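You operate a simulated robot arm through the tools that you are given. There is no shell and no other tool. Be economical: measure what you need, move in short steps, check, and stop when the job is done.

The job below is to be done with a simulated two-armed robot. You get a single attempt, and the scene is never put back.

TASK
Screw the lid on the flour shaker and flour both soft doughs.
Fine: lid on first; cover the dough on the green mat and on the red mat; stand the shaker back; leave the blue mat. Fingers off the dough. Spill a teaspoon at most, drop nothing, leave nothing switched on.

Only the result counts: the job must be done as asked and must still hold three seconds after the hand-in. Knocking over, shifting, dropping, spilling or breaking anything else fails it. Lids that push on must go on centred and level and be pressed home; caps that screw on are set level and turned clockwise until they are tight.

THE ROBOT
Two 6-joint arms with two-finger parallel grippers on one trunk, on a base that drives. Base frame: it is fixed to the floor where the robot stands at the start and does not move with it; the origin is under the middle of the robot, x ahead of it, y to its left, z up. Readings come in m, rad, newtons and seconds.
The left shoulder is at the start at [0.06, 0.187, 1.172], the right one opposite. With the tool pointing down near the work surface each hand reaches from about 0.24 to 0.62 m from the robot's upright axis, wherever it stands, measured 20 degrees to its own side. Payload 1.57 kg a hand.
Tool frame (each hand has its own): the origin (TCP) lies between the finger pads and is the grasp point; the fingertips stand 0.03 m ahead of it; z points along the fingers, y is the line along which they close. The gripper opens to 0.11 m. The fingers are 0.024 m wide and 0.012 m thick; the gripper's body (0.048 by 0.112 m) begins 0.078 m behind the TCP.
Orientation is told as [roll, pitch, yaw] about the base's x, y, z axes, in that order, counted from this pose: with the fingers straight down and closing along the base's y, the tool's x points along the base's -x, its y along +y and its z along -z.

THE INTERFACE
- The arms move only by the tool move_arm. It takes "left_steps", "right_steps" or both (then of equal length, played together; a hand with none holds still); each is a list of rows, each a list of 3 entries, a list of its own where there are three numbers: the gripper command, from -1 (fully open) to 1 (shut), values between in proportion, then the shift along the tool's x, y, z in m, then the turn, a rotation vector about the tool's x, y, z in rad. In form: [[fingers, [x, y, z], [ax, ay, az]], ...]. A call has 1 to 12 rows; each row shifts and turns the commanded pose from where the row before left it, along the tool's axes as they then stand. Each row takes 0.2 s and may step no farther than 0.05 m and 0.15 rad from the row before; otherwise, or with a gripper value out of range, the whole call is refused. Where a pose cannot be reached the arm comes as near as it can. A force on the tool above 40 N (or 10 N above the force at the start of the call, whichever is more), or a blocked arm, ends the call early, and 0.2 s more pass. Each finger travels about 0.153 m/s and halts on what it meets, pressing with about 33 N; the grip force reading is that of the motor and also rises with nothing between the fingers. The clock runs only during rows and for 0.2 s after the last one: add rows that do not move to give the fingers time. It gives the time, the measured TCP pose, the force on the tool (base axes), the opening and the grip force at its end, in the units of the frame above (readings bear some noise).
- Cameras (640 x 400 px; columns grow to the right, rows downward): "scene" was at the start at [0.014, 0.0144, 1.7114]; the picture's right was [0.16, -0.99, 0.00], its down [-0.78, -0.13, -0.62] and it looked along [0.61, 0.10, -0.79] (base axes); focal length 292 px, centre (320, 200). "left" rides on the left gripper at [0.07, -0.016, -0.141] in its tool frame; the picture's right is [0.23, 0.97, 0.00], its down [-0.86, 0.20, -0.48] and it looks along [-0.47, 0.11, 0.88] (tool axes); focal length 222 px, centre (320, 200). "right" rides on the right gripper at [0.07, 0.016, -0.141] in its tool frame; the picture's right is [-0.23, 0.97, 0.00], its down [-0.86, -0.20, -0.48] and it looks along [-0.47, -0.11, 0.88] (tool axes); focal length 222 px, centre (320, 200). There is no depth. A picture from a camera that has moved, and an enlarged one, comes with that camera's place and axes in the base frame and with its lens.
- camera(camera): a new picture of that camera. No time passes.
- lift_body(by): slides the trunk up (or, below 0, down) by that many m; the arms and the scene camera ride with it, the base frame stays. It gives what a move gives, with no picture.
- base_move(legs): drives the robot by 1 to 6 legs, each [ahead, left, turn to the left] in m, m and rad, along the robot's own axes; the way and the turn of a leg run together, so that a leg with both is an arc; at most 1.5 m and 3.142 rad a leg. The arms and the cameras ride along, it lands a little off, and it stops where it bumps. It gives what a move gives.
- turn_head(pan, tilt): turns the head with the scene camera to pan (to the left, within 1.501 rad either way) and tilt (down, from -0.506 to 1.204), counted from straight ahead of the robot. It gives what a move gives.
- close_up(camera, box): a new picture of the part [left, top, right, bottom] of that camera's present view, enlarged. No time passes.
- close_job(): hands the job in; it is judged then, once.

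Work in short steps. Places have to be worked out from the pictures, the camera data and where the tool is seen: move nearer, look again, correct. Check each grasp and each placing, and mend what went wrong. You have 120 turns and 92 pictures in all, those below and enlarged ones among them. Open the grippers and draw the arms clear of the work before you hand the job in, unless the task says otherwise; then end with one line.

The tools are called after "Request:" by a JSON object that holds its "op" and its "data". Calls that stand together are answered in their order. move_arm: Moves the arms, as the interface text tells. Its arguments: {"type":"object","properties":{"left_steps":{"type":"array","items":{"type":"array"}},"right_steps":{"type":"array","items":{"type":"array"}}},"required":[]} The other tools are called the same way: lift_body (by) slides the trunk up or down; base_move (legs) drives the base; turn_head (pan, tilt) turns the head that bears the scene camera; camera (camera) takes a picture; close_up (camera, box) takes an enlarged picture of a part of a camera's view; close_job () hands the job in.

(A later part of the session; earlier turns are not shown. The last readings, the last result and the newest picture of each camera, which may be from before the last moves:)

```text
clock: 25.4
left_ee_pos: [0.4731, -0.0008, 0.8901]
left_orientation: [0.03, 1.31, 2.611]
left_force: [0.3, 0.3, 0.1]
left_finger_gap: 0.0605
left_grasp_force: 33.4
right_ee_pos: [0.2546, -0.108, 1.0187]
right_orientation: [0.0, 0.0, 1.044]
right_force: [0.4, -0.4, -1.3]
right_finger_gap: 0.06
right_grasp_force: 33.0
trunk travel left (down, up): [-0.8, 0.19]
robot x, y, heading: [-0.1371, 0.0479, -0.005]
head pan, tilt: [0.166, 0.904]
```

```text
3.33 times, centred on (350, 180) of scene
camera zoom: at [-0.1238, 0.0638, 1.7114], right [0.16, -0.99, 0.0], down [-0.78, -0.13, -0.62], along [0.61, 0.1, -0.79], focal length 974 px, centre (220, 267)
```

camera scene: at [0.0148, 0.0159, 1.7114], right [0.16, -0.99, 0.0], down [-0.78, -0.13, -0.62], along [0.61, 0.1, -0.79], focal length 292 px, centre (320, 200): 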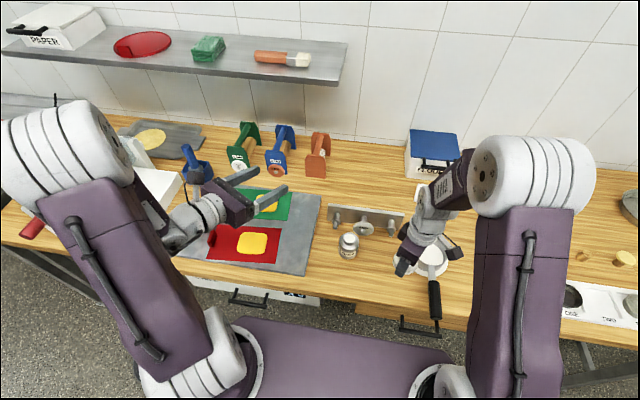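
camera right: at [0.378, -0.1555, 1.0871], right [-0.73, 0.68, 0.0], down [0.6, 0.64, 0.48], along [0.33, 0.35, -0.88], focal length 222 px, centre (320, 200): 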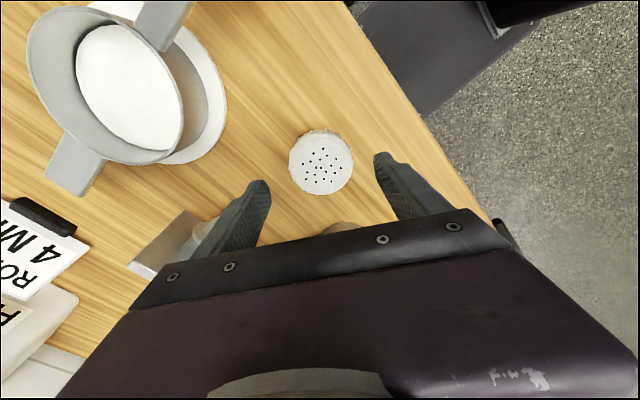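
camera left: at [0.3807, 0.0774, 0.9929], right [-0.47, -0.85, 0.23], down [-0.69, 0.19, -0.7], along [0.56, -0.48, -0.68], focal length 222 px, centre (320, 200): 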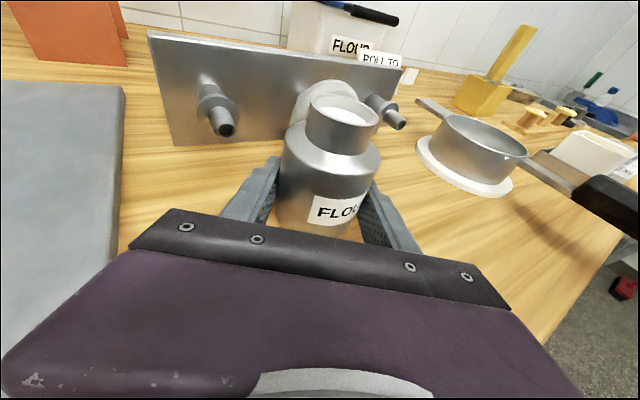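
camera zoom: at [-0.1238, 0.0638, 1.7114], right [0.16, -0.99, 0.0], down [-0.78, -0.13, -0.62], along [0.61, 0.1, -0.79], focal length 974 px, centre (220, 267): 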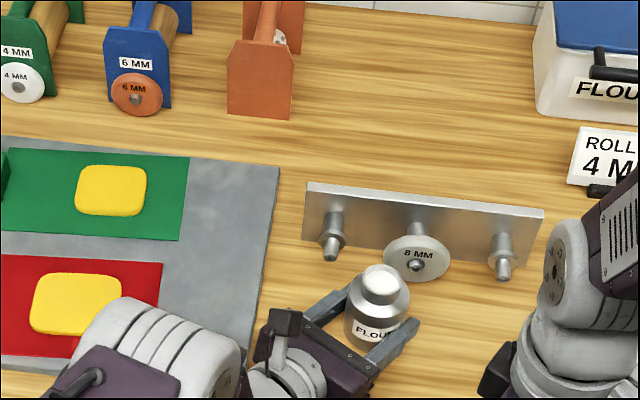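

Shaker is gripped (gap 60.5 mm), standing at ≈(0.481, 0.000). I bring the lid above it at the present height.

Request:
{"op": "move_arm", "data": {"right_steps": [[1, [-0.0345, -0.0235, 0], [0, 0, 0]], [1, [-0.0345, -0.0235, 0], [0, 0, 0]], [1, [-0.0345, -0.0235, 0], [0, 0, 0]], [1, [-0.0345, -0.0235, 0], [0, 0, 0]], [1, [-0.0345, -0.0235, 0], [0, 0, 0]], [1, [-0.0345, -0.0235, 0], [0, 0, 0]], [1, [0, 0, 0], [0, 0, 0]]]}}

Request:
{"op": "camera", "data": {"camera": "left"}}

Request:
{"op": "camera", "data": {"camera": "right"}}

Request:
{"op": "close_up", "data": {"camera": "scene", "box": [260, 120, 440, 240]}}

```text
clock: 27.1
left_ee_pos: [0.4719, -0.001, 0.8885]
left_orientation: [0.032, 1.312, 2.612]
left_force: [-1.9, -0.8, 0.2]
left_finger_gap: 0.0603
left_grasp_force: 32.6
right_ee_pos: [0.4461, -0.0192, 1.0185]
right_orientation: [-0.002, 0.0, 1.044]
right_force: [-0.4, -0.1, -0.8]
right_finger_gap: 0.0599
right_grasp_force: 33.4
right hand out of reach, approached as far as the arm can: row 6
trunk travel left (down, up): [-0.8, 0.19]
robot x, y, heading: [-0.1365, 0.0503, -0.005]
head pan, tilt: [0.166, 0.904]
```

```text
56 pictures are left
camera left: at [0.3805, 0.0774, 0.9929], right [-0.47, -0.85, 0.23], down [-0.69, 0.19, -0.7], along [0.56, -0.48, -0.68], focal length 222 px, centre (320, 200)
```

left: 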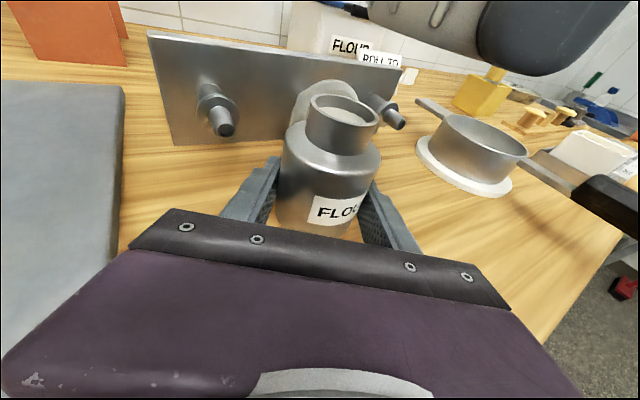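

```text
55 pictures are left
camera right: at [0.3977, -0.0704, 1.1591], right [-0.73, 0.69, 0.0], down [0.6, 0.64, 0.48], along [0.33, 0.35, -0.88], focal length 222 px, centre (320, 200)
```

right: 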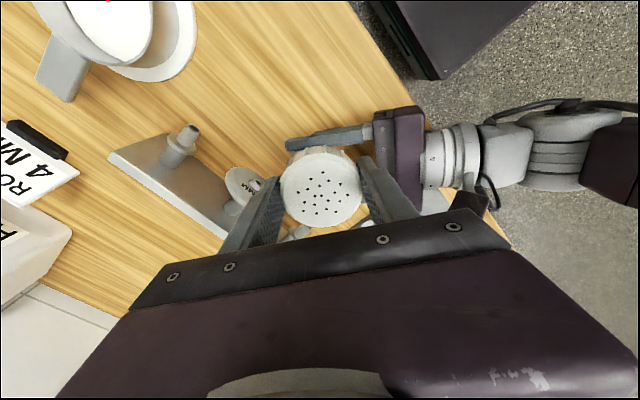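

```text
3.33 times, centred on (350, 180) of scene
camera zoom: at [-0.1241, 0.0638, 1.7114], right [0.16, -0.99, 0.0], down [-0.78, -0.13, -0.62], along [0.61, 0.1, -0.79], focal length 974 px, centre (220, 267)
```

zoom: 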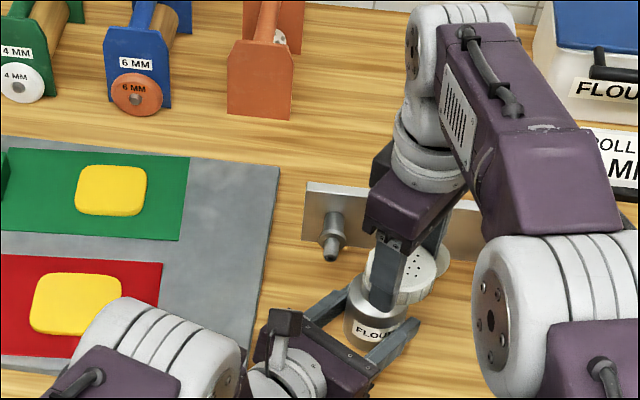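

The right arm falls ~4 cm short. I retreat the lid, lift the shaker 3 cm and draw it back 10 cm along the left hand's axis; then the base can drive forward so both arms reach.

Request:
{"op": "move_arm", "data": {"right_steps": [[1, [0.03, 0.02, 0], [0, 0, 0]], [1, [0.03, 0.02, 0], [0, 0, 0]], [1, [0.03, 0.02, 0], [0, 0, 0]], [1, [0.03, 0.02, 0], [0, 0, 0]], [1, [0, 0, 0], [0, 0, 0]], [1, [0, 0, 0], [0, 0, 0]], [1, [0, 0, 0], [0, 0, 0]]], "left_steps": [[1, [0, 0, 0], [0, 0, 0]], [1, [0, 0, 0], [0, 0, 0]], [1, [0.005, 0, -0.0013], [0, 0, 0]], [1, [0.008, 0, -0.0022], [0, 0, 0]], [1, [0.008, 0, -0.0022], [0, 0, 0]], [1, [0.008, 0, -0.0022], [0, 0, 0]], [1, [0, 0, 0], [0, 0, 0]]]}}

Request:
{"op": "camera", "data": {"camera": "left"}}

```text
clock: 28.6
left_ee_pos: [0.4746, 0.001, 0.9171]
left_orientation: [0.031, 1.309, 2.61]
left_force: [1.1, -0.3, -2.5]
left_finger_gap: 0.0603
left_grasp_force: 32.8
left hand out of reach, approached as far as the arm can: row 5
right_ee_pos: [0.3211, -0.0798, 1.0158]
right_orientation: [0.0, -0.001, 1.043]
right_force: [-0.4, 0.3, -0.7]
right_finger_gap: 0.0599
right_grasp_force: 32.6
trunk travel left (down, up): [-0.8, 0.19]
robot x, y, heading: [-0.137, 0.0458, -0.002]
head pan, tilt: [0.166, 0.904]
```

```text
53 pictures are left
camera left: at [0.3816, 0.0792, 1.0214], right [-0.47, -0.86, 0.23], down [-0.69, 0.19, -0.7], along [0.56, -0.48, -0.68], focal length 222 px, centre (320, 200)
```

left: 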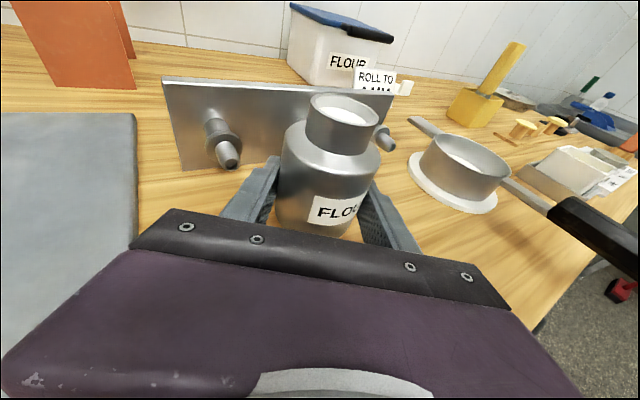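

The shaker is lifted cleanly (~0.25 kg). I draw it back 10 cm slowly.

Request:
{"op": "move_arm", "data": {"left_steps": [[1, [-0.002, 0, -0.007], [0, 0, 0]], [1, [-0.0034, 0, -0.0128], [0, 0, 0]], [1, [-0.0034, 0, -0.0128], [0, 0, 0]], [1, [-0.0034, 0, -0.0128], [0, 0, 0]], [1, [-0.0034, 0, -0.0128], [0, 0, 0]], [1, [-0.0034, 0, -0.0128], [0, 0, 0]], [1, [-0.0034, 0, -0.0128], [0, 0, 0]], [1, [-0.0034, 0, -0.0128], [0, 0, 0]], [1, [0, 0, 0], [0, 0, 0]]]}}

```text
clock: 30.6
left_ee_pos: [0.3903, 0.0543, 0.917]
left_orientation: [0.023, 1.311, 2.613]
left_force: [0.2, 0.0, -2.2]
left_finger_gap: 0.0601
left_grasp_force: 33.4
right_ee_pos: [0.3211, -0.0807, 1.0172]
right_orientation: [0.0, -0.001, 1.045]
right_force: [0.3, 0.4, -0.3]
right_finger_gap: 0.0601
right_grasp_force: 33.1
trunk travel left (down, up): [-0.8, 0.19]
robot x, y, heading: [-0.1403, 0.0497, -0.002]
head pan, tilt: [0.166, 0.904]
```

Now drive forward 8.3 cm and right 5.5 cm so the shaker is back over its original spot.

Request:
{"op": "base_move", "data": {"legs": [[0.083, -0.055, 0]]}}

Request:
{"op": "close_up", "data": {"camera": "scene", "box": [230, 150, 450, 290]}}

```text
clock: 31.8
left_ee_pos: [0.4691, -0.0014, 0.9169]
left_orientation: [0.023, 1.311, 2.612]
left_force: [0.8, -1.0, -1.8]
left_finger_gap: 0.0603
left_grasp_force: 32.9
right_ee_pos: [0.4013, -0.1356, 1.0191]
right_orientation: [-0.001, 0.0, 1.043]
right_force: [-1.3, 0.1, 0.2]
right_finger_gap: 0.0597
right_grasp_force: 33.2
trunk travel left (down, up): [-0.8, 0.19]
robot x, y, heading: [-0.0576, -0.0056, -0.008]
head pan, tilt: [0.166, 0.904]
```

```text
2.86 times, centred on (340, 220) of scene
camera zoom: at [-0.0441, 0.0088, 1.7114], right [0.16, -0.99, 0.0], down [-0.78, -0.12, -0.62], along [0.61, 0.1, -0.79], focal length 835 px, centre (263, 143)
```

zoom: 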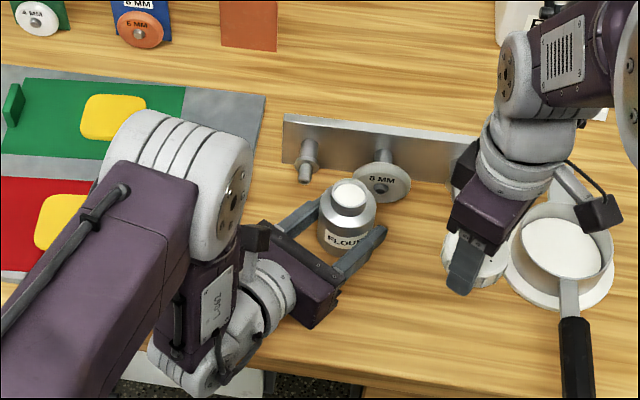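

Over the original spot. I lower the shaker to the table gently.

Request:
{"op": "move_arm", "data": {"left_steps": [[1, [-0.0097, 0, 0.0026], [0, 0, 0]], [1, [-0.0077, 0, 0.0021], [0, 0, 0]], [1, [-0.0058, 0, 0.0016], [0, 0, 0]], [1, [-0.0034, 0, 0.0009], [0, 0, 0]], [1, [0, 0, 0], [0, 0, 0]]]}}

```text
clock: 33.0
left_ee_pos: [0.471, -0.0022, 0.8882]
left_orientation: [0.023, 1.309, 2.611]
left_force: [-1.1, 0.7, -2.2]
left_finger_gap: 0.0603
left_grasp_force: 33.3
right_ee_pos: [0.4033, -0.1369, 1.0168]
right_orientation: [0.001, 0.001, 1.045]
right_force: [1.0, 0.5, -0.3]
right_finger_gap: 0.0601
right_grasp_force: 33.4
trunk travel left (down, up): [-0.8, 0.19]
robot x, y, heading: [-0.0567, -0.0053, -0.008]
head pan, tilt: [0.166, 0.904]
```

Still ~2 N hanging; lower 2 mm more, while bringing the lid over the shaker.

Request:
{"op": "move_arm", "data": {"left_steps": [[1, [-0.001, 0, 0.0003], [0, 0, 0]], [1, [-0.001, 0, 0.0003], [0, 0, 0]], [1, [0, 0, 0], [0, 0, 0]], [1, [0, 0, 0], [0, 0, 0]], [1, [0, 0, 0], [0, 0, 0]], [1, [0, 0, 0], [0, 0, 0]]], "right_steps": [[1, [-0.03, 0, 0], [0, 0, 0]], [1, [-0.03, 0, 0], [0, 0, 0]], [1, [-0.03, 0, 0], [0, 0, 0]], [1, [-0.03, 0, 0], [0, 0, 0]], [1, [-0.03, 0.002, 0], [0, 0, 0]], [1, [0, 0, 0], [0, 0, 0]]]}}

Request:
{"op": "camera", "data": {"camera": "left"}}

Request:
{"op": "close_up", "data": {"camera": "scene", "box": [270, 170, 430, 290]}}

Request:
{"op": "close_up", "data": {"camera": "right", "box": [200, 100, 440, 250]}}

```text
clock: 34.4
left_ee_pos: [0.4711, -0.0026, 0.8893]
left_orientation: [0.017, 1.313, 2.608]
left_force: [2.6, -1.3, 10.9]
left_finger_gap: 0.0606
left_grasp_force: 32.9
right_ee_pos: [0.4728, -0.0085, 1.0191]
right_orientation: [0.001, 0.002, 1.042]
right_force: [-0.5, 0.3, 0.0]
right_finger_gap: 0.0596
right_grasp_force: 33.0
trunk travel left (down, up): [-0.8, 0.19]
robot x, y, heading: [-0.0543, -0.008, -0.01]
head pan, tilt: [0.166, 0.904]
```

```text
51 pictures are left
camera left: at [0.3773, 0.074, 0.9926], right [-0.46, -0.86, 0.22], down [-0.69, 0.18, -0.7], along [0.56, -0.48, -0.67], focal length 222 px, centre (320, 200)
```

left: 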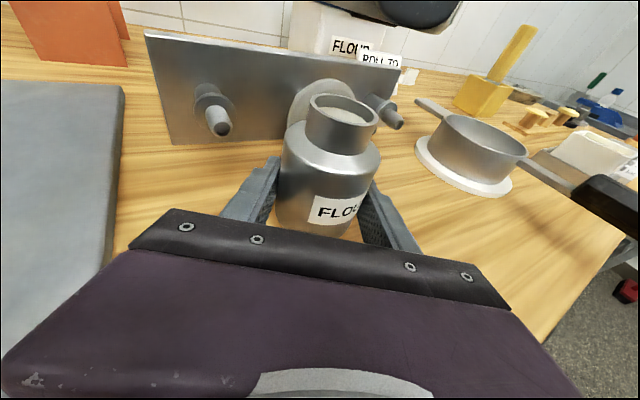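

```text
3.33 times, centred on (350, 230) of scene
camera zoom: at [-0.0445, 0.0071, 1.7115], right [0.16, -0.99, 0.0], down [-0.78, -0.12, -0.62], along [0.61, 0.1, -0.79], focal length 974 px, centre (220, 100)
```

zoom: 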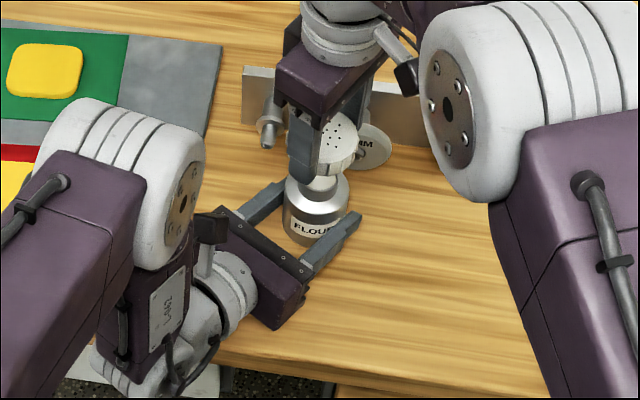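

```text
2.67 times, centred on (320, 175) of right
camera zoom: at [0.424, -0.06, 1.1605], right [-0.73, 0.69, 0.0], down [0.6, 0.64, 0.48], along [0.33, 0.35, -0.88], focal length 592 px, centre (320, 267)
```

zoom: 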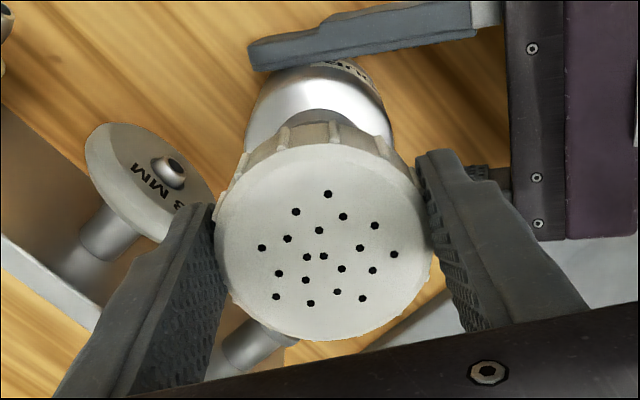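

Left hand presses lightly, shaker upright. I zoom in to compare lid and neck alignment.

Request:
{"op": "close_up", "data": {"camera": "scene", "box": [326, 190, 374, 235]}}

```text
8.89 times, centred on (350, 212) of scene
camera zoom: at [-0.0445, 0.0071, 1.7115], right [0.16, -0.99, 0.0], down [-0.78, -0.12, -0.62], along [0.61, 0.1, -0.79], focal length 2597 px, centre (53, 89)
```

zoom: 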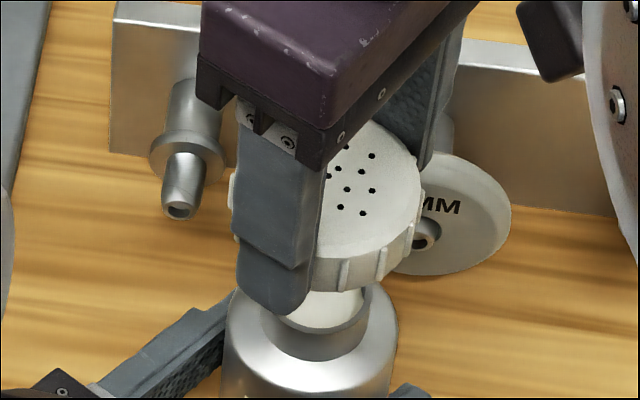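

Lid looks ~2–3 mm off. I shift it slightly and lower it to just above the mouth (TCP z≈0.98).

Request:
{"op": "move_arm", "data": {"right_steps": [[1, [-0.002, -0.0025, 0.015], [0, 0, 0]], [1, [0, 0, 0.015], [0, 0, 0]], [1, [0, 0, 0.008], [0, 0, 0]], [1, [0, 0, 0], [0, 0, 0]]]}}

Request:
{"op": "camera", "data": {"camera": "left"}}

Request:
{"op": "close_up", "data": {"camera": "scene", "box": [326, 190, 374, 235]}}

Request:
{"op": "close_up", "data": {"camera": "right", "box": [200, 100, 440, 250]}}

```text
clock: 35.4
left_ee_pos: [0.4692, -0.0024, 0.8892]
left_orientation: [0.017, 1.312, 2.608]
left_force: [5.3, -1.4, 16.8]
left_finger_gap: 0.0601
left_grasp_force: 33.2
right_ee_pos: [0.4772, -0.007, 0.9801]
right_orientation: [0.001, -0.003, 1.045]
right_force: [-0.9, 0.5, -0.7]
right_finger_gap: 0.0601
right_grasp_force: 32.8
trunk travel left (down, up): [-0.8, 0.19]
robot x, y, heading: [-0.0561, -0.0058, -0.007]
head pan, tilt: [0.166, 0.904]
```

```text
47 pictures are left
camera left: at [0.3773, 0.0741, 0.9925], right [-0.46, -0.86, 0.22], down [-0.69, 0.18, -0.7], along [0.56, -0.48, -0.67], focal length 222 px, centre (320, 200)
```

left: 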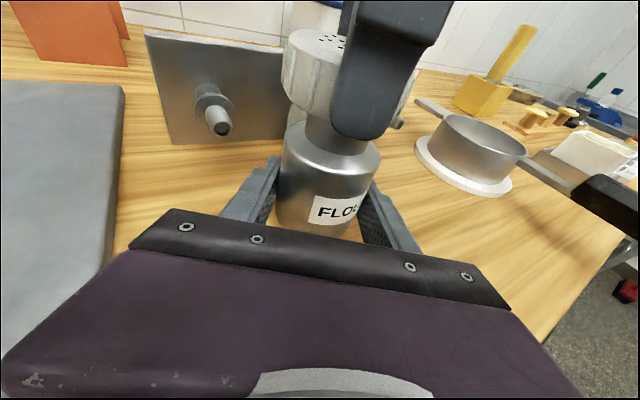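

```text
8.89 times, centred on (350, 212) of scene
camera zoom: at [-0.0445, 0.0074, 1.7114], right [0.16, -0.99, 0.0], down [-0.78, -0.12, -0.62], along [0.61, 0.1, -0.79], focal length 2597 px, centre (53, 89)
```

zoom: 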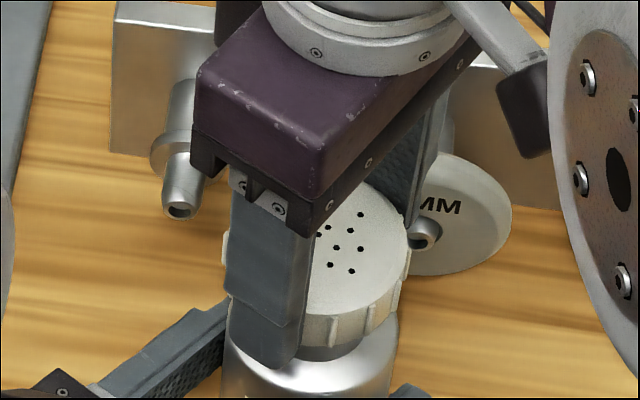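

```text
2.67 times, centred on (320, 175) of right
camera zoom: at [0.4275, -0.0592, 1.1214], right [-0.73, 0.69, 0.0], down [0.6, 0.64, 0.48], along [0.33, 0.35, -0.88], focal length 592 px, centre (320, 267)
```

zoom: 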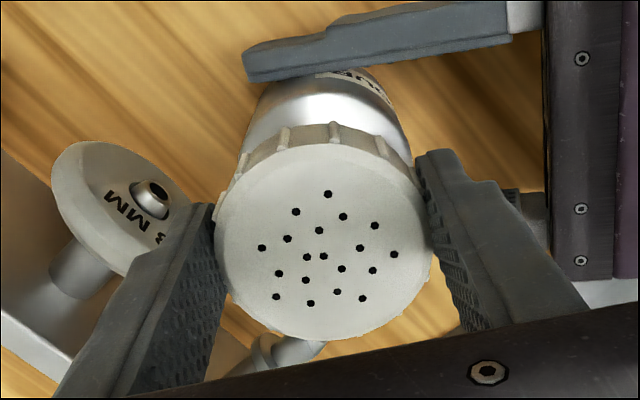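

Estimates disagree by a few mm between cameras; I zoom in the left camera for the decisive lateral view.

Request:
{"op": "close_up", "data": {"camera": "left", "box": [240, 20, 440, 220]}}

```text
2.00 times, centred on (340, 120) of left
camera zoom: at [0.3773, 0.0741, 0.9925], right [-0.46, -0.86, 0.22], down [-0.69, 0.18, -0.7], along [0.56, -0.48, -0.67], focal length 444 px, centre (280, 360)
```

zoom: 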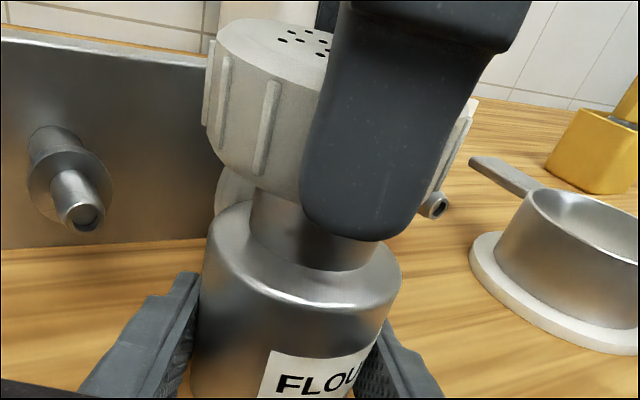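

Laterally aligned. I zoom the right camera on the shaker body edges to settle the other direction.

Request:
{"op": "close_up", "data": {"camera": "right", "box": [270, 115, 370, 180]}}

```text
6.15 times, centred on (320, 148) of right
camera zoom: at [0.4275, -0.0592, 1.1214], right [-0.73, 0.69, 0.0], down [0.6, 0.64, 0.48], along [0.33, 0.35, -0.88], focal length 1367 px, centre (320, 523)
```

zoom: 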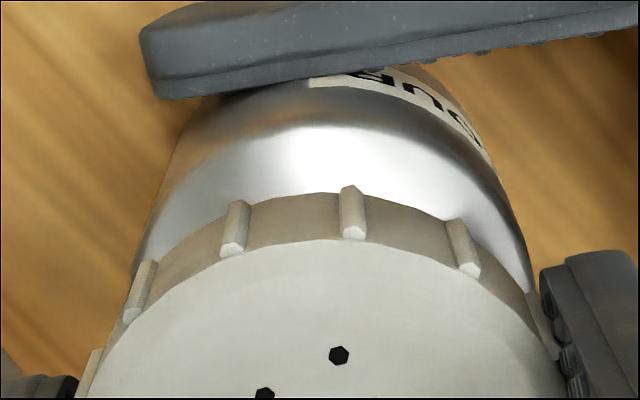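

Right camera shows alignment within ~1.5 mm (needs +1 mm in tool y). I lower gently until contact.

Request:
{"op": "move_arm", "data": {"right_steps": [[1, [0, 0.001, 0.003], [0, 0, 0]], [1, [0, 0, 0.003], [0, 0, 0]], [1, [0, 0, 0.003], [0, 0, 0]], [1, [0, 0, 0], [0, 0, 0]]]}}

Request:
{"op": "close_up", "data": {"camera": "left", "box": [240, 20, 440, 220]}}

```text
clock: 36.4
left_ee_pos: [0.4699, -0.0011, 0.8883]
left_orientation: [0.015, 1.314, 2.606]
left_force: [19.6, 2.4, 5.2]
left_finger_gap: 0.0604
left_grasp_force: 33.3
right_ee_pos: [0.4757, -0.0063, 0.9721]
right_orientation: [-0.001, 0.001, 1.044]
right_force: [-12.0, -4.9, 18.4]
right_finger_gap: 0.06
right_grasp_force: 33.3
trunk travel left (down, up): [-0.8, 0.19]
robot x, y, heading: [-0.055, -0.0057, -0.008]
head pan, tilt: [0.166, 0.904]
```

```text
2.00 times, centred on (340, 120) of left
camera zoom: at [0.3767, 0.0742, 0.9926], right [-0.46, -0.86, 0.22], down [-0.69, 0.18, -0.7], along [0.56, -0.48, -0.67], focal length 444 px, centre (280, 360)
```

zoom: 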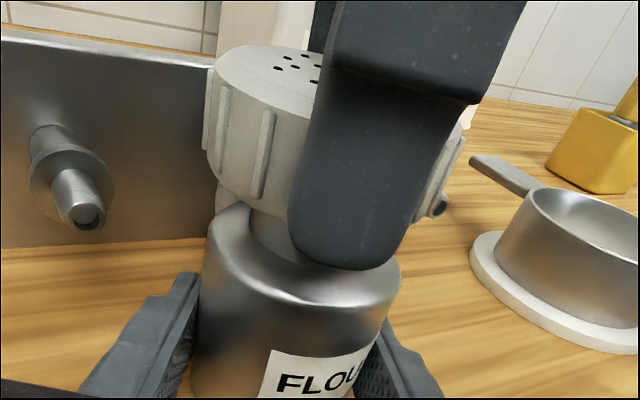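

Contact: the neck pushes the lid toward −x (12 N), so the lid is slightly too far +x. I shift it 2 mm that way and re-read.

Request:
{"op": "move_arm", "data": {"right_steps": [[1, [0, 0, -0.001], [0, 0, 0]], [1, [0.0015, 0.0012, 0], [0, 0, 0]], [1, [0, 0, 0], [0, 0, 0]]]}}

```text
clock: 37.2
left_ee_pos: [0.4706, -0.0025, 0.8876]
left_orientation: [0.02, 1.312, 2.609]
left_force: [3.2, 5.5, 16.3]
left_finger_gap: 0.0602
left_grasp_force: 32.6
right_ee_pos: [0.4737, -0.0067, 0.9733]
right_orientation: [-0.001, -0.001, 1.044]
right_force: [1.7, -4.1, 1.5]
right_finger_gap: 0.0598
right_grasp_force: 32.6
trunk travel left (down, up): [-0.8, 0.19]
robot x, y, heading: [-0.0577, -0.0064, -0.007]
head pan, tilt: [0.166, 0.904]
```

x force gone; I shift 1 mm in −y and lower 2 mm again.

Request:
{"op": "move_arm", "data": {"right_steps": [[1, [0.0009, -0.0005, 0], [0, 0, 0]], [1, [0, 0, 0.001], [0, 0, 0]], [1, [0, 0, 0.0015], [0, 0, 0]], [1, [0, 0, 0], [0, 0, 0]]]}}

```text
clock: 38.2
left_ee_pos: [0.4689, -0.0025, 0.8878]
left_orientation: [0.019, 1.312, 2.61]
left_force: [2.3, 6.9, 15.5]
left_finger_gap: 0.0602
left_grasp_force: 33.0
right_ee_pos: [0.4749, -0.0067, 0.9714]
right_orientation: [-0.002, 0.0, 1.044]
right_force: [0.8, -8.0, 0.7]
right_finger_gap: 0.06
right_grasp_force: 32.7
trunk travel left (down, up): [-0.8, 0.19]
robot x, y, heading: [-0.056, -0.007, -0.007]
head pan, tilt: [0.166, 0.904]
```

Skirt has slipped over the neck (z force ~0). A −8 N y force remains; shift 1.5 mm more in −y and re-read.

Request:
{"op": "move_arm", "data": {"right_steps": [[1, [0.0013, -0.0008, 0], [0, 0, 0]], [1, [0, 0, 0], [0, 0, 0]]]}}

```text
clock: 38.8
left_ee_pos: [0.4706, -0.0033, 0.8878]
left_orientation: [0.021, 1.312, 2.608]
left_force: [1.5, 2.3, 16.0]
left_finger_gap: 0.0601
left_grasp_force: 33.1
right_ee_pos: [0.4764, -0.0078, 0.9703]
right_orientation: [-0.002, -0.001, 1.042]
right_force: [-1.0, 1.2, -0.9]
right_finger_gap: 0.0599
right_grasp_force: 32.8
trunk travel left (down, up): [-0.8, 0.19]
robot x, y, heading: [-0.0608, -0.007, -0.008]
head pan, tilt: [0.166, 0.904]
```

Lateral forces are gone — the lid is centred. I lower further until it seats on the thread.

Request:
{"op": "move_arm", "data": {"right_steps": [[1, [0, 0, 0.0015], [0, 0, 0]], [1, [0, 0, 0.0015], [0, 0, 0]], [1, [0, 0, 0.0015], [0, 0, 0]], [1, [0, 0, 0], [0, 0, 0]]]}}

Request:
{"op": "close_up", "data": {"camera": "left", "box": [240, 20, 440, 220]}}

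```text
clock: 39.8
left_ee_pos: [0.4701, -0.0025, 0.8876]
left_orientation: [0.021, 1.311, 2.61]
left_force: [0.3, 1.4, 13.3]
left_finger_gap: 0.0604
left_grasp_force: 32.9
right_ee_pos: [0.4738, -0.0085, 0.966]
right_orientation: [-0.002, -0.002, 1.042]
right_force: [1.0, -0.6, -0.7]
right_finger_gap: 0.0599
right_grasp_force: 32.7
trunk travel left (down, up): [-0.8, 0.19]
robot x, y, heading: [-0.0592, -0.0091, -0.003]
head pan, tilt: [0.166, 0.904]
```

```text
2.00 times, centred on (340, 120) of left
camera zoom: at [0.3766, 0.0745, 0.9923], right [-0.46, -0.86, 0.22], down [-0.69, 0.18, -0.7], along [0.56, -0.48, -0.67], focal length 444 px, centre (280, 360)
```

zoom: 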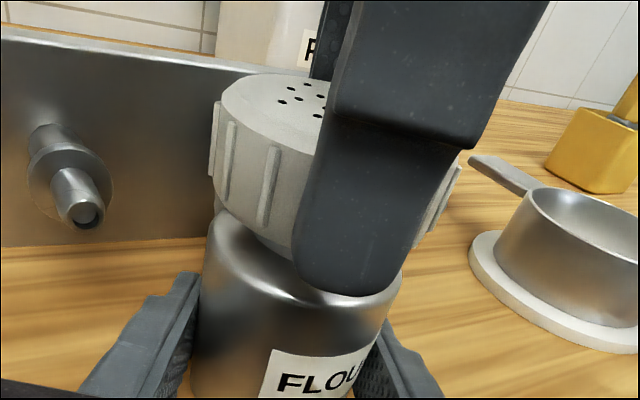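

No resistance yet. Lower further in small steps.

Request:
{"op": "move_arm", "data": {"right_steps": [[1, [0, 0, 0.0015], [0, 0, 0]], [1, [0, 0, 0.0015], [0, 0, 0]], [1, [0, 0, 0.0015], [0, 0, 0]], [1, [0, 0, 0.0015], [0, 0, 0]], [1, [0, 0, 0], [0, 0, 0]]]}}

```text
clock: 41.0
left_ee_pos: [0.4708, -0.0023, 0.8877]
left_orientation: [0.016, 1.31, 2.608]
left_force: [18.8, -3.6, -1.7]
left_finger_gap: 0.06
left_grasp_force: 33.3
right_ee_pos: [0.4747, -0.0088, 0.9606]
right_orientation: [0.0, -0.001, 1.044]
right_force: [-14.8, 2.0, 20.8]
right_finger_gap: 0.0602
right_grasp_force: 32.4
trunk travel left (down, up): [-0.8, 0.19]
robot x, y, heading: [-0.0558, -0.0093, -0.012]
head pan, tilt: [0.166, 0.904]
```

Contact at z≈0.961 with −15 N in x: shift 2 mm toward −x and re-read.

Request:
{"op": "move_arm", "data": {"right_steps": [[1, [0, 0, -0.001], [0, 0, 0]], [1, [0.001, 0.0017, 0], [0, 0, 0]], [1, [0, 0, 0.001], [0, 0, 0]], [1, [0, 0, 0], [0, 0, 0]]]}}

Request:
{"op": "close_up", "data": {"camera": "left", "box": [240, 20, 440, 220]}}

Request:
{"op": "close_up", "data": {"camera": "scene", "box": [320, 190, 380, 240]}}

```text
clock: 42.0
left_ee_pos: [0.4696, -0.0028, 0.8887]
left_orientation: [0.021, 1.31, 2.608]
left_force: [-1.4, 5.9, 8.2]
left_finger_gap: 0.0602
left_grasp_force: 33.2
right_ee_pos: [0.4736, -0.0095, 0.9605]
right_orientation: [-0.002, -0.003, 1.045]
right_force: [5.8, -5.2, 7.8]
right_finger_gap: 0.0599
right_grasp_force: 33.5
trunk travel left (down, up): [-0.8, 0.19]
robot x, y, heading: [-0.0593, -0.0085, -0.009]
head pan, tilt: [0.166, 0.904]
```

```text
2.00 times, centred on (340, 120) of left
camera zoom: at [0.3765, 0.0745, 0.9922], right [-0.46, -0.86, 0.22], down [-0.69, 0.18, -0.7], along [0.56, -0.48, -0.67], focal length 444 px, centre (280, 360)
```

zoom: 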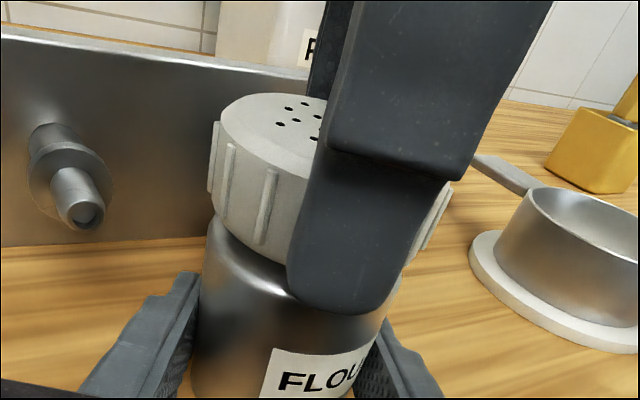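

```text
8.00 times, centred on (350, 215) of scene
camera zoom: at [-0.045, 0.0079, 1.7114], right [0.16, -0.99, 0.0], down [-0.78, -0.12, -0.62], along [0.61, 0.1, -0.79], focal length 2337 px, centre (80, 80)
```

zoom: 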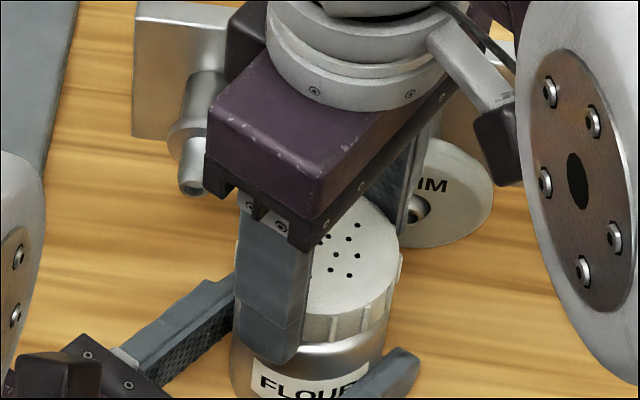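

The lid sits over the neck on the thread. I fine-centre and begin turning clockwise (positive tool z), feeding down very slightly.

Request:
{"op": "move_arm", "data": {"right_steps": [[1, [0.0005, -0.0008, 0], [0, 0, 0]], [1, [0, 0, 0.0003], [0, 0, 0.14]], [1, [0, 0, 0.0002], [0, 0, 0.14]], [1, [0, 0, 0.0002], [0, 0, 0.14]], [1, [0, 0, 0.0002], [0, 0, 0.14]], [1, [0, 0, 0.0002], [0, 0, 0.14]], [1, [0, 0, 0.0002], [0, 0, 0.14]]]}}

Request:
{"op": "close_up", "data": {"camera": "left", "box": [240, 20, 440, 220]}}

```text
clock: 43.6
left_ee_pos: [0.4691, -0.0022, 0.8887]
left_orientation: [0.024, 1.314, 2.606]
left_force: [10.3, -18.1, -5.4]
left_finger_gap: 0.0604
left_grasp_force: 33.3
right_ee_pos: [0.4727, -0.0069, 0.9595]
right_orientation: [0.001, -0.001, 0.201]
right_force: [-9.2, 26.0, 19.2]
right_finger_gap: 0.0601
right_grasp_force: 32.8
trunk travel left (down, up): [-0.8, 0.19]
robot x, y, heading: [-0.0584, -0.0061, -0.005]
head pan, tilt: [0.166, 0.904]
```

```text
2.00 times, centred on (340, 120) of left
camera zoom: at [0.376, 0.0749, 0.9923], right [-0.46, -0.86, 0.23], down [-0.69, 0.19, -0.7], along [0.56, -0.48, -0.67], focal length 444 px, centre (280, 360)
```

zoom: 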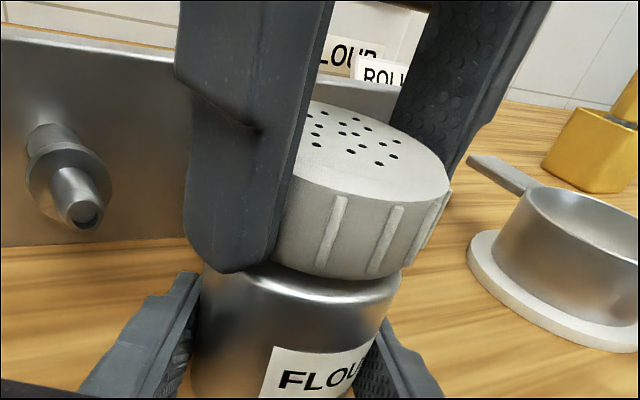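

Shaker hasn't turned with it. A 26 N side force built up; I shift the lid hand ~3 mm in +y to re-centre.

Request:
{"op": "move_arm", "data": {"right_steps": [[1, [0.0003, 0.0015, 0], [0, 0, 0]], [1, [0.0003, 0.0012, 0], [0, 0, 0]], [1, [0, 0, 0], [0, 0, 0]]]}}

```text
clock: 44.4
left_ee_pos: [0.4681, -0.0024, 0.8878]
left_orientation: [0.022, 1.312, 2.609]
left_force: [-10.1, -12.2, 6.4]
left_finger_gap: 0.0601
left_grasp_force: 32.9
right_ee_pos: [0.4721, -0.0073, 0.9584]
right_orientation: [-0.001, -0.006, 0.201]
right_force: [9.6, 17.0, 6.8]
right_finger_gap: 0.0596
right_grasp_force: 32.8
trunk travel left (down, up): [-0.8, 0.19]
robot x, y, heading: [-0.0568, -0.0051, -0.008]
head pan, tilt: [0.166, 0.904]
```

x is stiff; adjust +0.6 mm x and +4 mm y.

Request:
{"op": "move_arm", "data": {"right_steps": [[1, [-0.0007, 0.0019, 0], [0, 0, 0]], [1, [-0.0007, 0.0019, 0], [0, 0, 0]], [1, [0, 0, 0], [0, 0, 0]]]}}

```text
clock: 45.2
left_ee_pos: [0.4687, -0.0019, 0.8877]
left_orientation: [0.018, 1.308, 2.61]
left_force: [-15.8, 8.4, 7.0]
left_finger_gap: 0.0603
left_grasp_force: 33.0
right_ee_pos: [0.4715, -0.0067, 0.9601]
right_orientation: [-0.004, -0.003, 0.203]
right_force: [15.0, -15.4, 10.6]
right_finger_gap: 0.0596
right_grasp_force: 33.2
trunk travel left (down, up): [-0.8, 0.19]
robot x, y, heading: [-0.0525, -0.0068, -0.009]
head pan, tilt: [0.166, 0.904]
```

I back off half of that and nudge +x to zero the forces, then continue turning.

Request:
{"op": "move_arm", "data": {"right_steps": [[1, [-0.0006, -0.0021, 0], [0, 0, 0]], [1, [0, 0, 0], [0, 0, 0]]]}}

```text
clock: 45.8
left_ee_pos: [0.469, -0.0029, 0.8872]
left_orientation: [0.015, 1.309, 2.608]
left_force: [-3.2, 13.8, -4.6]
left_finger_gap: 0.06
left_grasp_force: 32.7
right_ee_pos: [0.472, -0.0055, 0.9598]
right_orientation: [-0.001, -0.001, 0.203]
right_force: [2.8, -20.9, 22.6]
right_finger_gap: 0.06
right_grasp_force: 33.1
trunk travel left (down, up): [-0.8, 0.19]
robot x, y, heading: [-0.058, -0.0083, -0.005]
head pan, tilt: [0.166, 0.904]
```

Forces are moderate; I continue turning clockwise another 0.7 rad.

Request:
{"op": "move_arm", "data": {"right_steps": [[1, [0, -0.0015, 0], [0, 0, 0.0]], [1, [0, 0, 0.0001], [0, 0, 0.14]], [1, [0, 0, 0.0001], [0, 0, 0.14]], [1, [0, 0, 0.0001], [0, 0, 0.14]], [1, [0, 0, 0.0001], [0, 0, 0.14]], [1, [0, 0, 0.0001], [0, 0, 0.14]], [1, [0, 0, 0], [0, 0, 0]]]}}

Request:
{"op": "close_up", "data": {"camera": "left", "box": [240, 20, 440, 220]}}

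```text
clock: 47.4
left_ee_pos: [0.4711, -0.0031, 0.8877]
left_orientation: [0.019, 1.313, 2.608]
left_force: [11.9, -5.9, -9.6]
left_finger_gap: 0.0601
left_grasp_force: 32.7
right_ee_pos: [0.4752, -0.0044, 0.9578]
right_orientation: [0.001, 0.001, -0.497]
right_force: [-13.1, 8.1, 12.0]
right_finger_gap: 0.0597
right_grasp_force: 32.8
trunk travel left (down, up): [-0.8, 0.19]
robot x, y, heading: [-0.0564, -0.0047, -0.012]
head pan, tilt: [0.166, 0.904]
```

```text
2.00 times, centred on (340, 120) of left
camera zoom: at [0.3775, 0.0742, 0.9922], right [-0.46, -0.86, 0.22], down [-0.69, 0.19, -0.7], along [0.56, -0.48, -0.67], focal length 444 px, centre (280, 360)
```

zoom: 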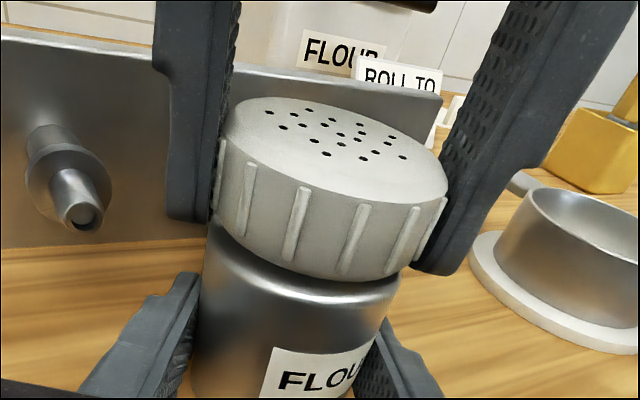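

The lid is level and descending as it turns. Continue clockwise 0.7 rad.

Request:
{"op": "move_arm", "data": {"right_steps": [[1, [0.0005, 0, 0.0002], [0, 0, 0.14]], [1, [0, 0, 0.0002], [0, 0, 0.14]], [1, [0, 0, 0.0002], [0, 0, 0.14]], [1, [0, 0, 0.0002], [0, 0, 0.14]], [1, [0, 0, 0.0002], [0, 0, 0.14]], [1, [0, 0, 0], [0, 0, 0]]]}}

Request:
{"op": "close_up", "data": {"camera": "left", "box": [240, 20, 440, 220]}}

```text
clock: 48.8
left_ee_pos: [0.4688, -0.0028, 0.8883]
left_orientation: [0.02, 1.312, 2.607]
left_force: [7.6, -17.9, -7.0]
left_finger_gap: 0.0603
left_grasp_force: 33.3
right_ee_pos: [0.4745, -0.004, 0.9584]
right_orientation: [0.008, 0.0, -1.2]
right_force: [-0.8, 15.7, 29.8]
right_finger_gap: 0.0596
right_grasp_force: 32.6
trunk travel left (down, up): [-0.8, 0.19]
robot x, y, heading: [-0.0594, -0.0066, -0.01]
head pan, tilt: [0.166, 0.904]
```

```text
2.00 times, centred on (340, 120) of left
camera zoom: at [0.3765, 0.074, 0.9925], right [-0.46, -0.86, 0.22], down [-0.69, 0.19, -0.7], along [0.56, -0.48, -0.67], focal length 444 px, centre (280, 360)
```

zoom: 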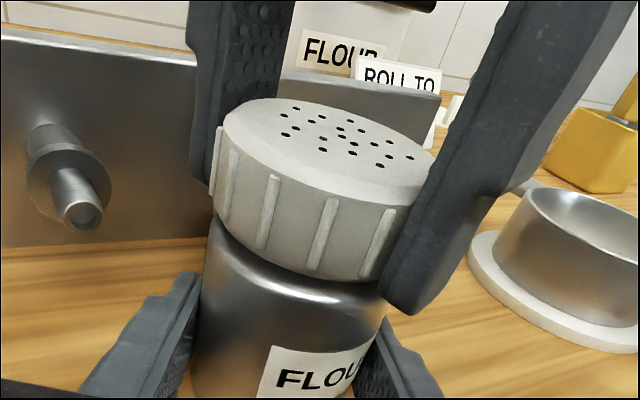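

29 N axial now. I open, rise slightly, and rotate back counter-clockwise to regrip.

Request:
{"op": "move_arm", "data": {"right_steps": [[-0.4, [0, 0, 0], [0, 0, 0]], [-0.4, [0, 0, -0.003], [0, 0, 0]], [-0.4, [0, 0, 0], [0, 0, -0.15]], [-0.4, [0, 0, 0], [0, 0, -0.15]], [-0.4, [0, 0, 0], [0, 0, -0.15]], [-0.4, [0, 0, 0], [0, 0, -0.15]], [-0.4, [0, 0, 0], [0, 0, -0.15]], [-0.4, [0, 0, 0], [0, 0, -0.15]], [-0.4, [0, 0, 0], [0, 0, -0.15]], [-0.4, [0, 0, 0], [0, 0, -0.15]], [-0.4, [0, 0, 0], [0, 0, -0.15]], [-0.4, [0, 0, 0], [0, 0, -0.15]]]}}

Request:
{"op": "move_arm", "data": {"right_steps": [[-0.4, [0, 0, 0], [0, 0, -0.15]], [-0.4, [0, 0, 0], [0, 0, -0.15]], [-0.4, [0, 0, 0], [0, 0, -0.15]], [-0.4, [0, 0, 0], [0, 0, -0.15]], [-0.4, [0, 0, 0], [0, 0, -0.15]]]}}

Request:
{"op": "camera", "data": {"camera": "right"}}

Request:
{"op": "close_up", "data": {"camera": "left", "box": [240, 20, 440, 220]}}

```text
clock: 51.4
left_ee_pos: [0.4703, -0.0024, 0.8876]
left_orientation: [0.021, 1.311, 2.61]
left_force: [2.3, 3.9, 11.9]
left_finger_gap: 0.0601
left_grasp_force: 33.1
right_ee_pos: [0.4734, -0.0063, 0.9596]
right_orientation: [-0.001, 0.001, 0.306]
right_force: [0.1, -0.8, -0.7]
right_finger_gap: 0.0772
right_grasp_force: 0.1
trunk travel left (down, up): [-0.8, 0.19]
robot x, y, heading: [-0.0586, -0.0039, -0.009]
head pan, tilt: [0.166, 0.904]
```

```text
clock: 52.6
left_ee_pos: [0.4702, -0.0027, 0.8883]
left_orientation: [0.022, 1.313, 2.609]
left_force: [3.7, 3.7, 12.6]
left_finger_gap: 0.0602
left_grasp_force: 33.6
right_ee_pos: [0.4741, -0.006, 0.9604]
right_orientation: [-0.001, -0.001, 1.057]
right_force: [0.0, -0.2, -0.5]
right_finger_gap: 0.0771
right_grasp_force: 0.1
trunk travel left (down, up): [-0.8, 0.19]
robot x, y, heading: [-0.0561, -0.0078, -0.006]
head pan, tilt: [0.166, 0.904]
```

```text
35 pictures are left
camera right: at [0.4256, -0.0578, 1.1016], right [-0.74, 0.68, 0.0], down [0.59, 0.65, 0.48], along [0.33, 0.35, -0.88], focal length 222 px, centre (320, 200)
```

right: 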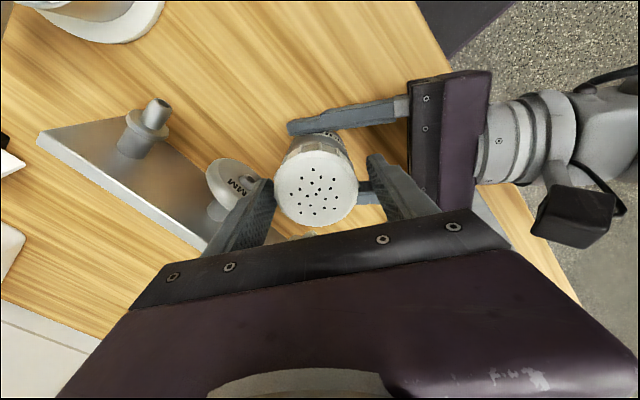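

```text
2.00 times, centred on (340, 120) of left
camera zoom: at [0.3771, 0.0749, 0.9922], right [-0.46, -0.86, 0.23], down [-0.69, 0.18, -0.7], along [0.56, -0.48, -0.67], focal length 444 px, centre (280, 360)
```

zoom: 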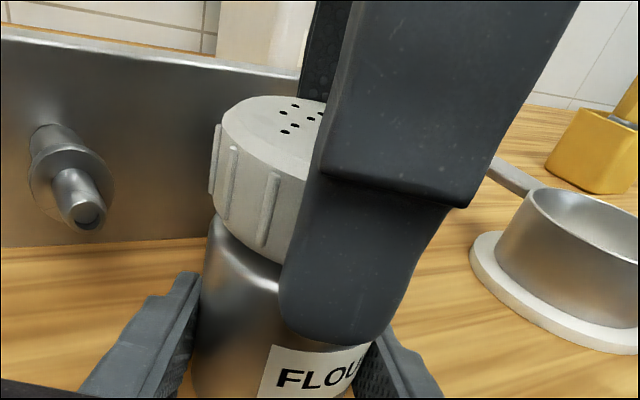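

Lid centre is 3.5 mm toward −tool y from the hand. I correct, regrip and turn clockwise.

Request:
{"op": "move_arm", "data": {"right_steps": [[-0.4, [0.0008, -0.0036, 0], [0, 0, 0]], [1, [0, 0, 0], [0, 0, 0]], [1, [0, 0, 0], [0, 0, 0]], [1, [0, 0, 0], [0, 0, 0]], [1, [0, 0, 0.0001], [0, 0, 0.14]], [1, [0, 0, 0.0001], [0, 0, 0.14]], [1, [0, 0, 0.0001], [0, 0, 0.14]], [1, [0, 0, 0.0001], [0, 0, 0.14]], [1, [0, 0, 0.0001], [0, 0, 0.14]], [1, [0, 0, 0.0001], [0, 0, 0.14]]]}}

```text
clock: 54.8
left_ee_pos: [0.4691, -0.0031, 0.8878]
left_orientation: [0.023, 1.312, 2.61]
left_force: [10.7, -7.6, 6.7]
left_finger_gap: 0.06
left_grasp_force: 33.2
right_ee_pos: [0.4768, -0.0066, 0.9598]
right_orientation: [0.001, -0.004, 0.21]
right_force: [-8.3, 12.2, 2.4]
right_finger_gap: 0.0602
right_grasp_force: 32.7
trunk travel left (down, up): [-0.8, 0.19]
robot x, y, heading: [-0.0549, -0.0068, -0.008]
head pan, tilt: [0.166, 0.904]
```

Good, low forces. Keep turning 1.26 rad.

Request:
{"op": "move_arm", "data": {"right_steps": [[1, [0, 0.0005, 0.0001], [0, 0, 0.14]], [1, [0, 0.0005, 0.0001], [0, 0, 0.14]], [1, [0, 0, 0.0001], [0, 0, 0.14]], [1, [0, 0, 0.0001], [0, 0, 0.14]], [1, [0, 0, 0.0001], [0, 0, 0.14]], [1, [0, 0, 0.0001], [0, 0, 0.14]], [1, [0, 0, 0.0001], [0, 0, 0.14]], [1, [0, 0, 0.0001], [0, 0, 0.14]], [1, [0, 0, 0.0001], [0, 0, 0.14]], [1, [0, 0, 0.0001], [0, 0, 0.14]]]}}

Request:
{"op": "close_up", "data": {"camera": "left", "box": [240, 20, 440, 220]}}

```text
clock: 57.0
left_ee_pos: [0.4698, -0.0027, 0.8883]
left_orientation: [0.022, 1.31, 2.609]
left_force: [-6.7, -2.2, 10.9]
left_finger_gap: 0.0601
left_grasp_force: 33.0
right_ee_pos: [0.477, -0.007, 0.9591]
right_orientation: [0.002, -0.001, -1.19]
right_force: [8.0, 1.2, 1.4]
right_finger_gap: 0.06
right_grasp_force: 33.1
trunk travel left (down, up): [-0.8, 0.19]
robot x, y, heading: [-0.0617, -0.0094, -0.008]
head pan, tilt: [0.166, 0.904]
```

```text
2.00 times, centred on (340, 120) of left
camera zoom: at [0.3766, 0.0743, 0.9922], right [-0.46, -0.86, 0.22], down [-0.69, 0.18, -0.7], along [0.56, -0.48, -0.68], focal length 444 px, centre (280, 360)
```

zoom: 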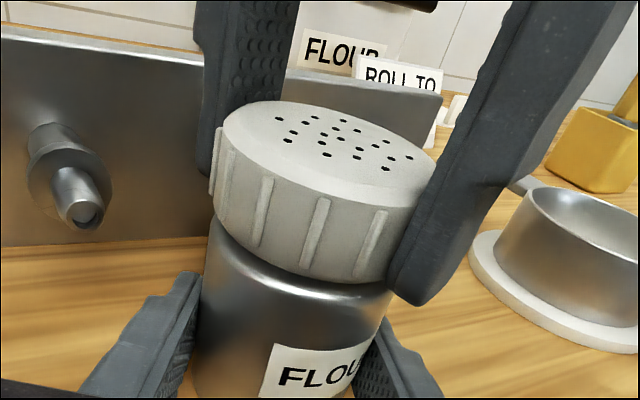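

The lid is lower and still level. I keep turning on this stroke another 0.7 rad.

Request:
{"op": "move_arm", "data": {"right_steps": [[1, [0, 0, 0.0001], [0, 0, 0.14]], [1, [0, 0, 0.0001], [0, 0, 0.14]], [1, [0, 0, 0.0001], [0, 0, 0.14]], [1, [0, 0, 0.0001], [0, 0, 0.14]], [1, [0, 0, 0.0001], [0, 0, 0.14]], [1, [0, 0, 0], [0, 0, 0]]]}}

```text
clock: 58.4
left_ee_pos: [0.4698, -0.0027, 0.8879]
left_orientation: [0.02, 1.309, 2.607]
left_force: [-10.7, -5.1, 4.6]
left_finger_gap: 0.0603
left_grasp_force: 33.1
right_ee_pos: [0.4746, -0.0085, 0.9572]
right_orientation: [0.003, 0.002, -1.888]
right_force: [11.7, 1.4, 3.6]
right_finger_gap: 0.0606
right_grasp_force: 33.1
trunk travel left (down, up): [-0.8, 0.19]
robot x, y, heading: [-0.057, -0.0057, -0.005]
head pan, tilt: [0.166, 0.904]
```

Reached −1.89 with ease; continue another 0.8 rad.

Request:
{"op": "move_arm", "data": {"right_steps": [[1, [0, 0, 0.0001], [0, 0, 0.14]], [1, [0, 0, 0.0001], [0, 0, 0.14]], [1, [0, 0, 0.0001], [0, 0, 0.14]], [1, [0, 0, 0.0001], [0, 0, 0.14]], [1, [0, 0, 0.0001], [0, 0, 0.14]], [1, [0, 0, 0.0001], [0, 0, 0.14]], [1, [0, 0, 0], [0, 0, 0]]]}}

Request:
{"op": "close_up", "data": {"camera": "left", "box": [240, 20, 440, 220]}}

```text
clock: 59.9
left_ee_pos: [0.4701, -0.0093, 0.8886]
left_orientation: [0.015, 1.318, 2.587]
left_force: [-0.9, 0.7, 1.6]
left_finger_gap: 0.0605
left_grasp_force: 33.0
right_ee_pos: [0.4816, -0.0206, 0.9588]
right_orientation: [-0.032, 0.015, -2.706]
right_force: [-0.1, 0.7, 6.0]
right_finger_gap: 0.0608
right_grasp_force: 33.4
right hand out of reach, approached as far as the arm can: row 6
trunk travel left (down, up): [-0.8, 0.19]
robot x, y, heading: [-0.0563, -0.0061, -0.005]
head pan, tilt: [0.166, 0.904]
stopped in row 7 (right hand): the force on the tool passed its limit (the readings are from after the stop); the commanded pose is now the measured one
```

```text
2.00 times, centred on (340, 120) of left
camera zoom: at [0.3762, 0.0702, 0.9935], right [-0.48, -0.85, 0.22], down [-0.68, 0.2, -0.71], along [0.56, -0.49, -0.67], focal length 444 px, centre (280, 360)
```

zoom: 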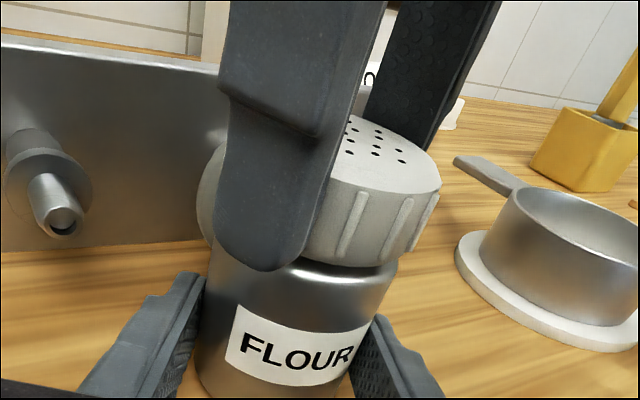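

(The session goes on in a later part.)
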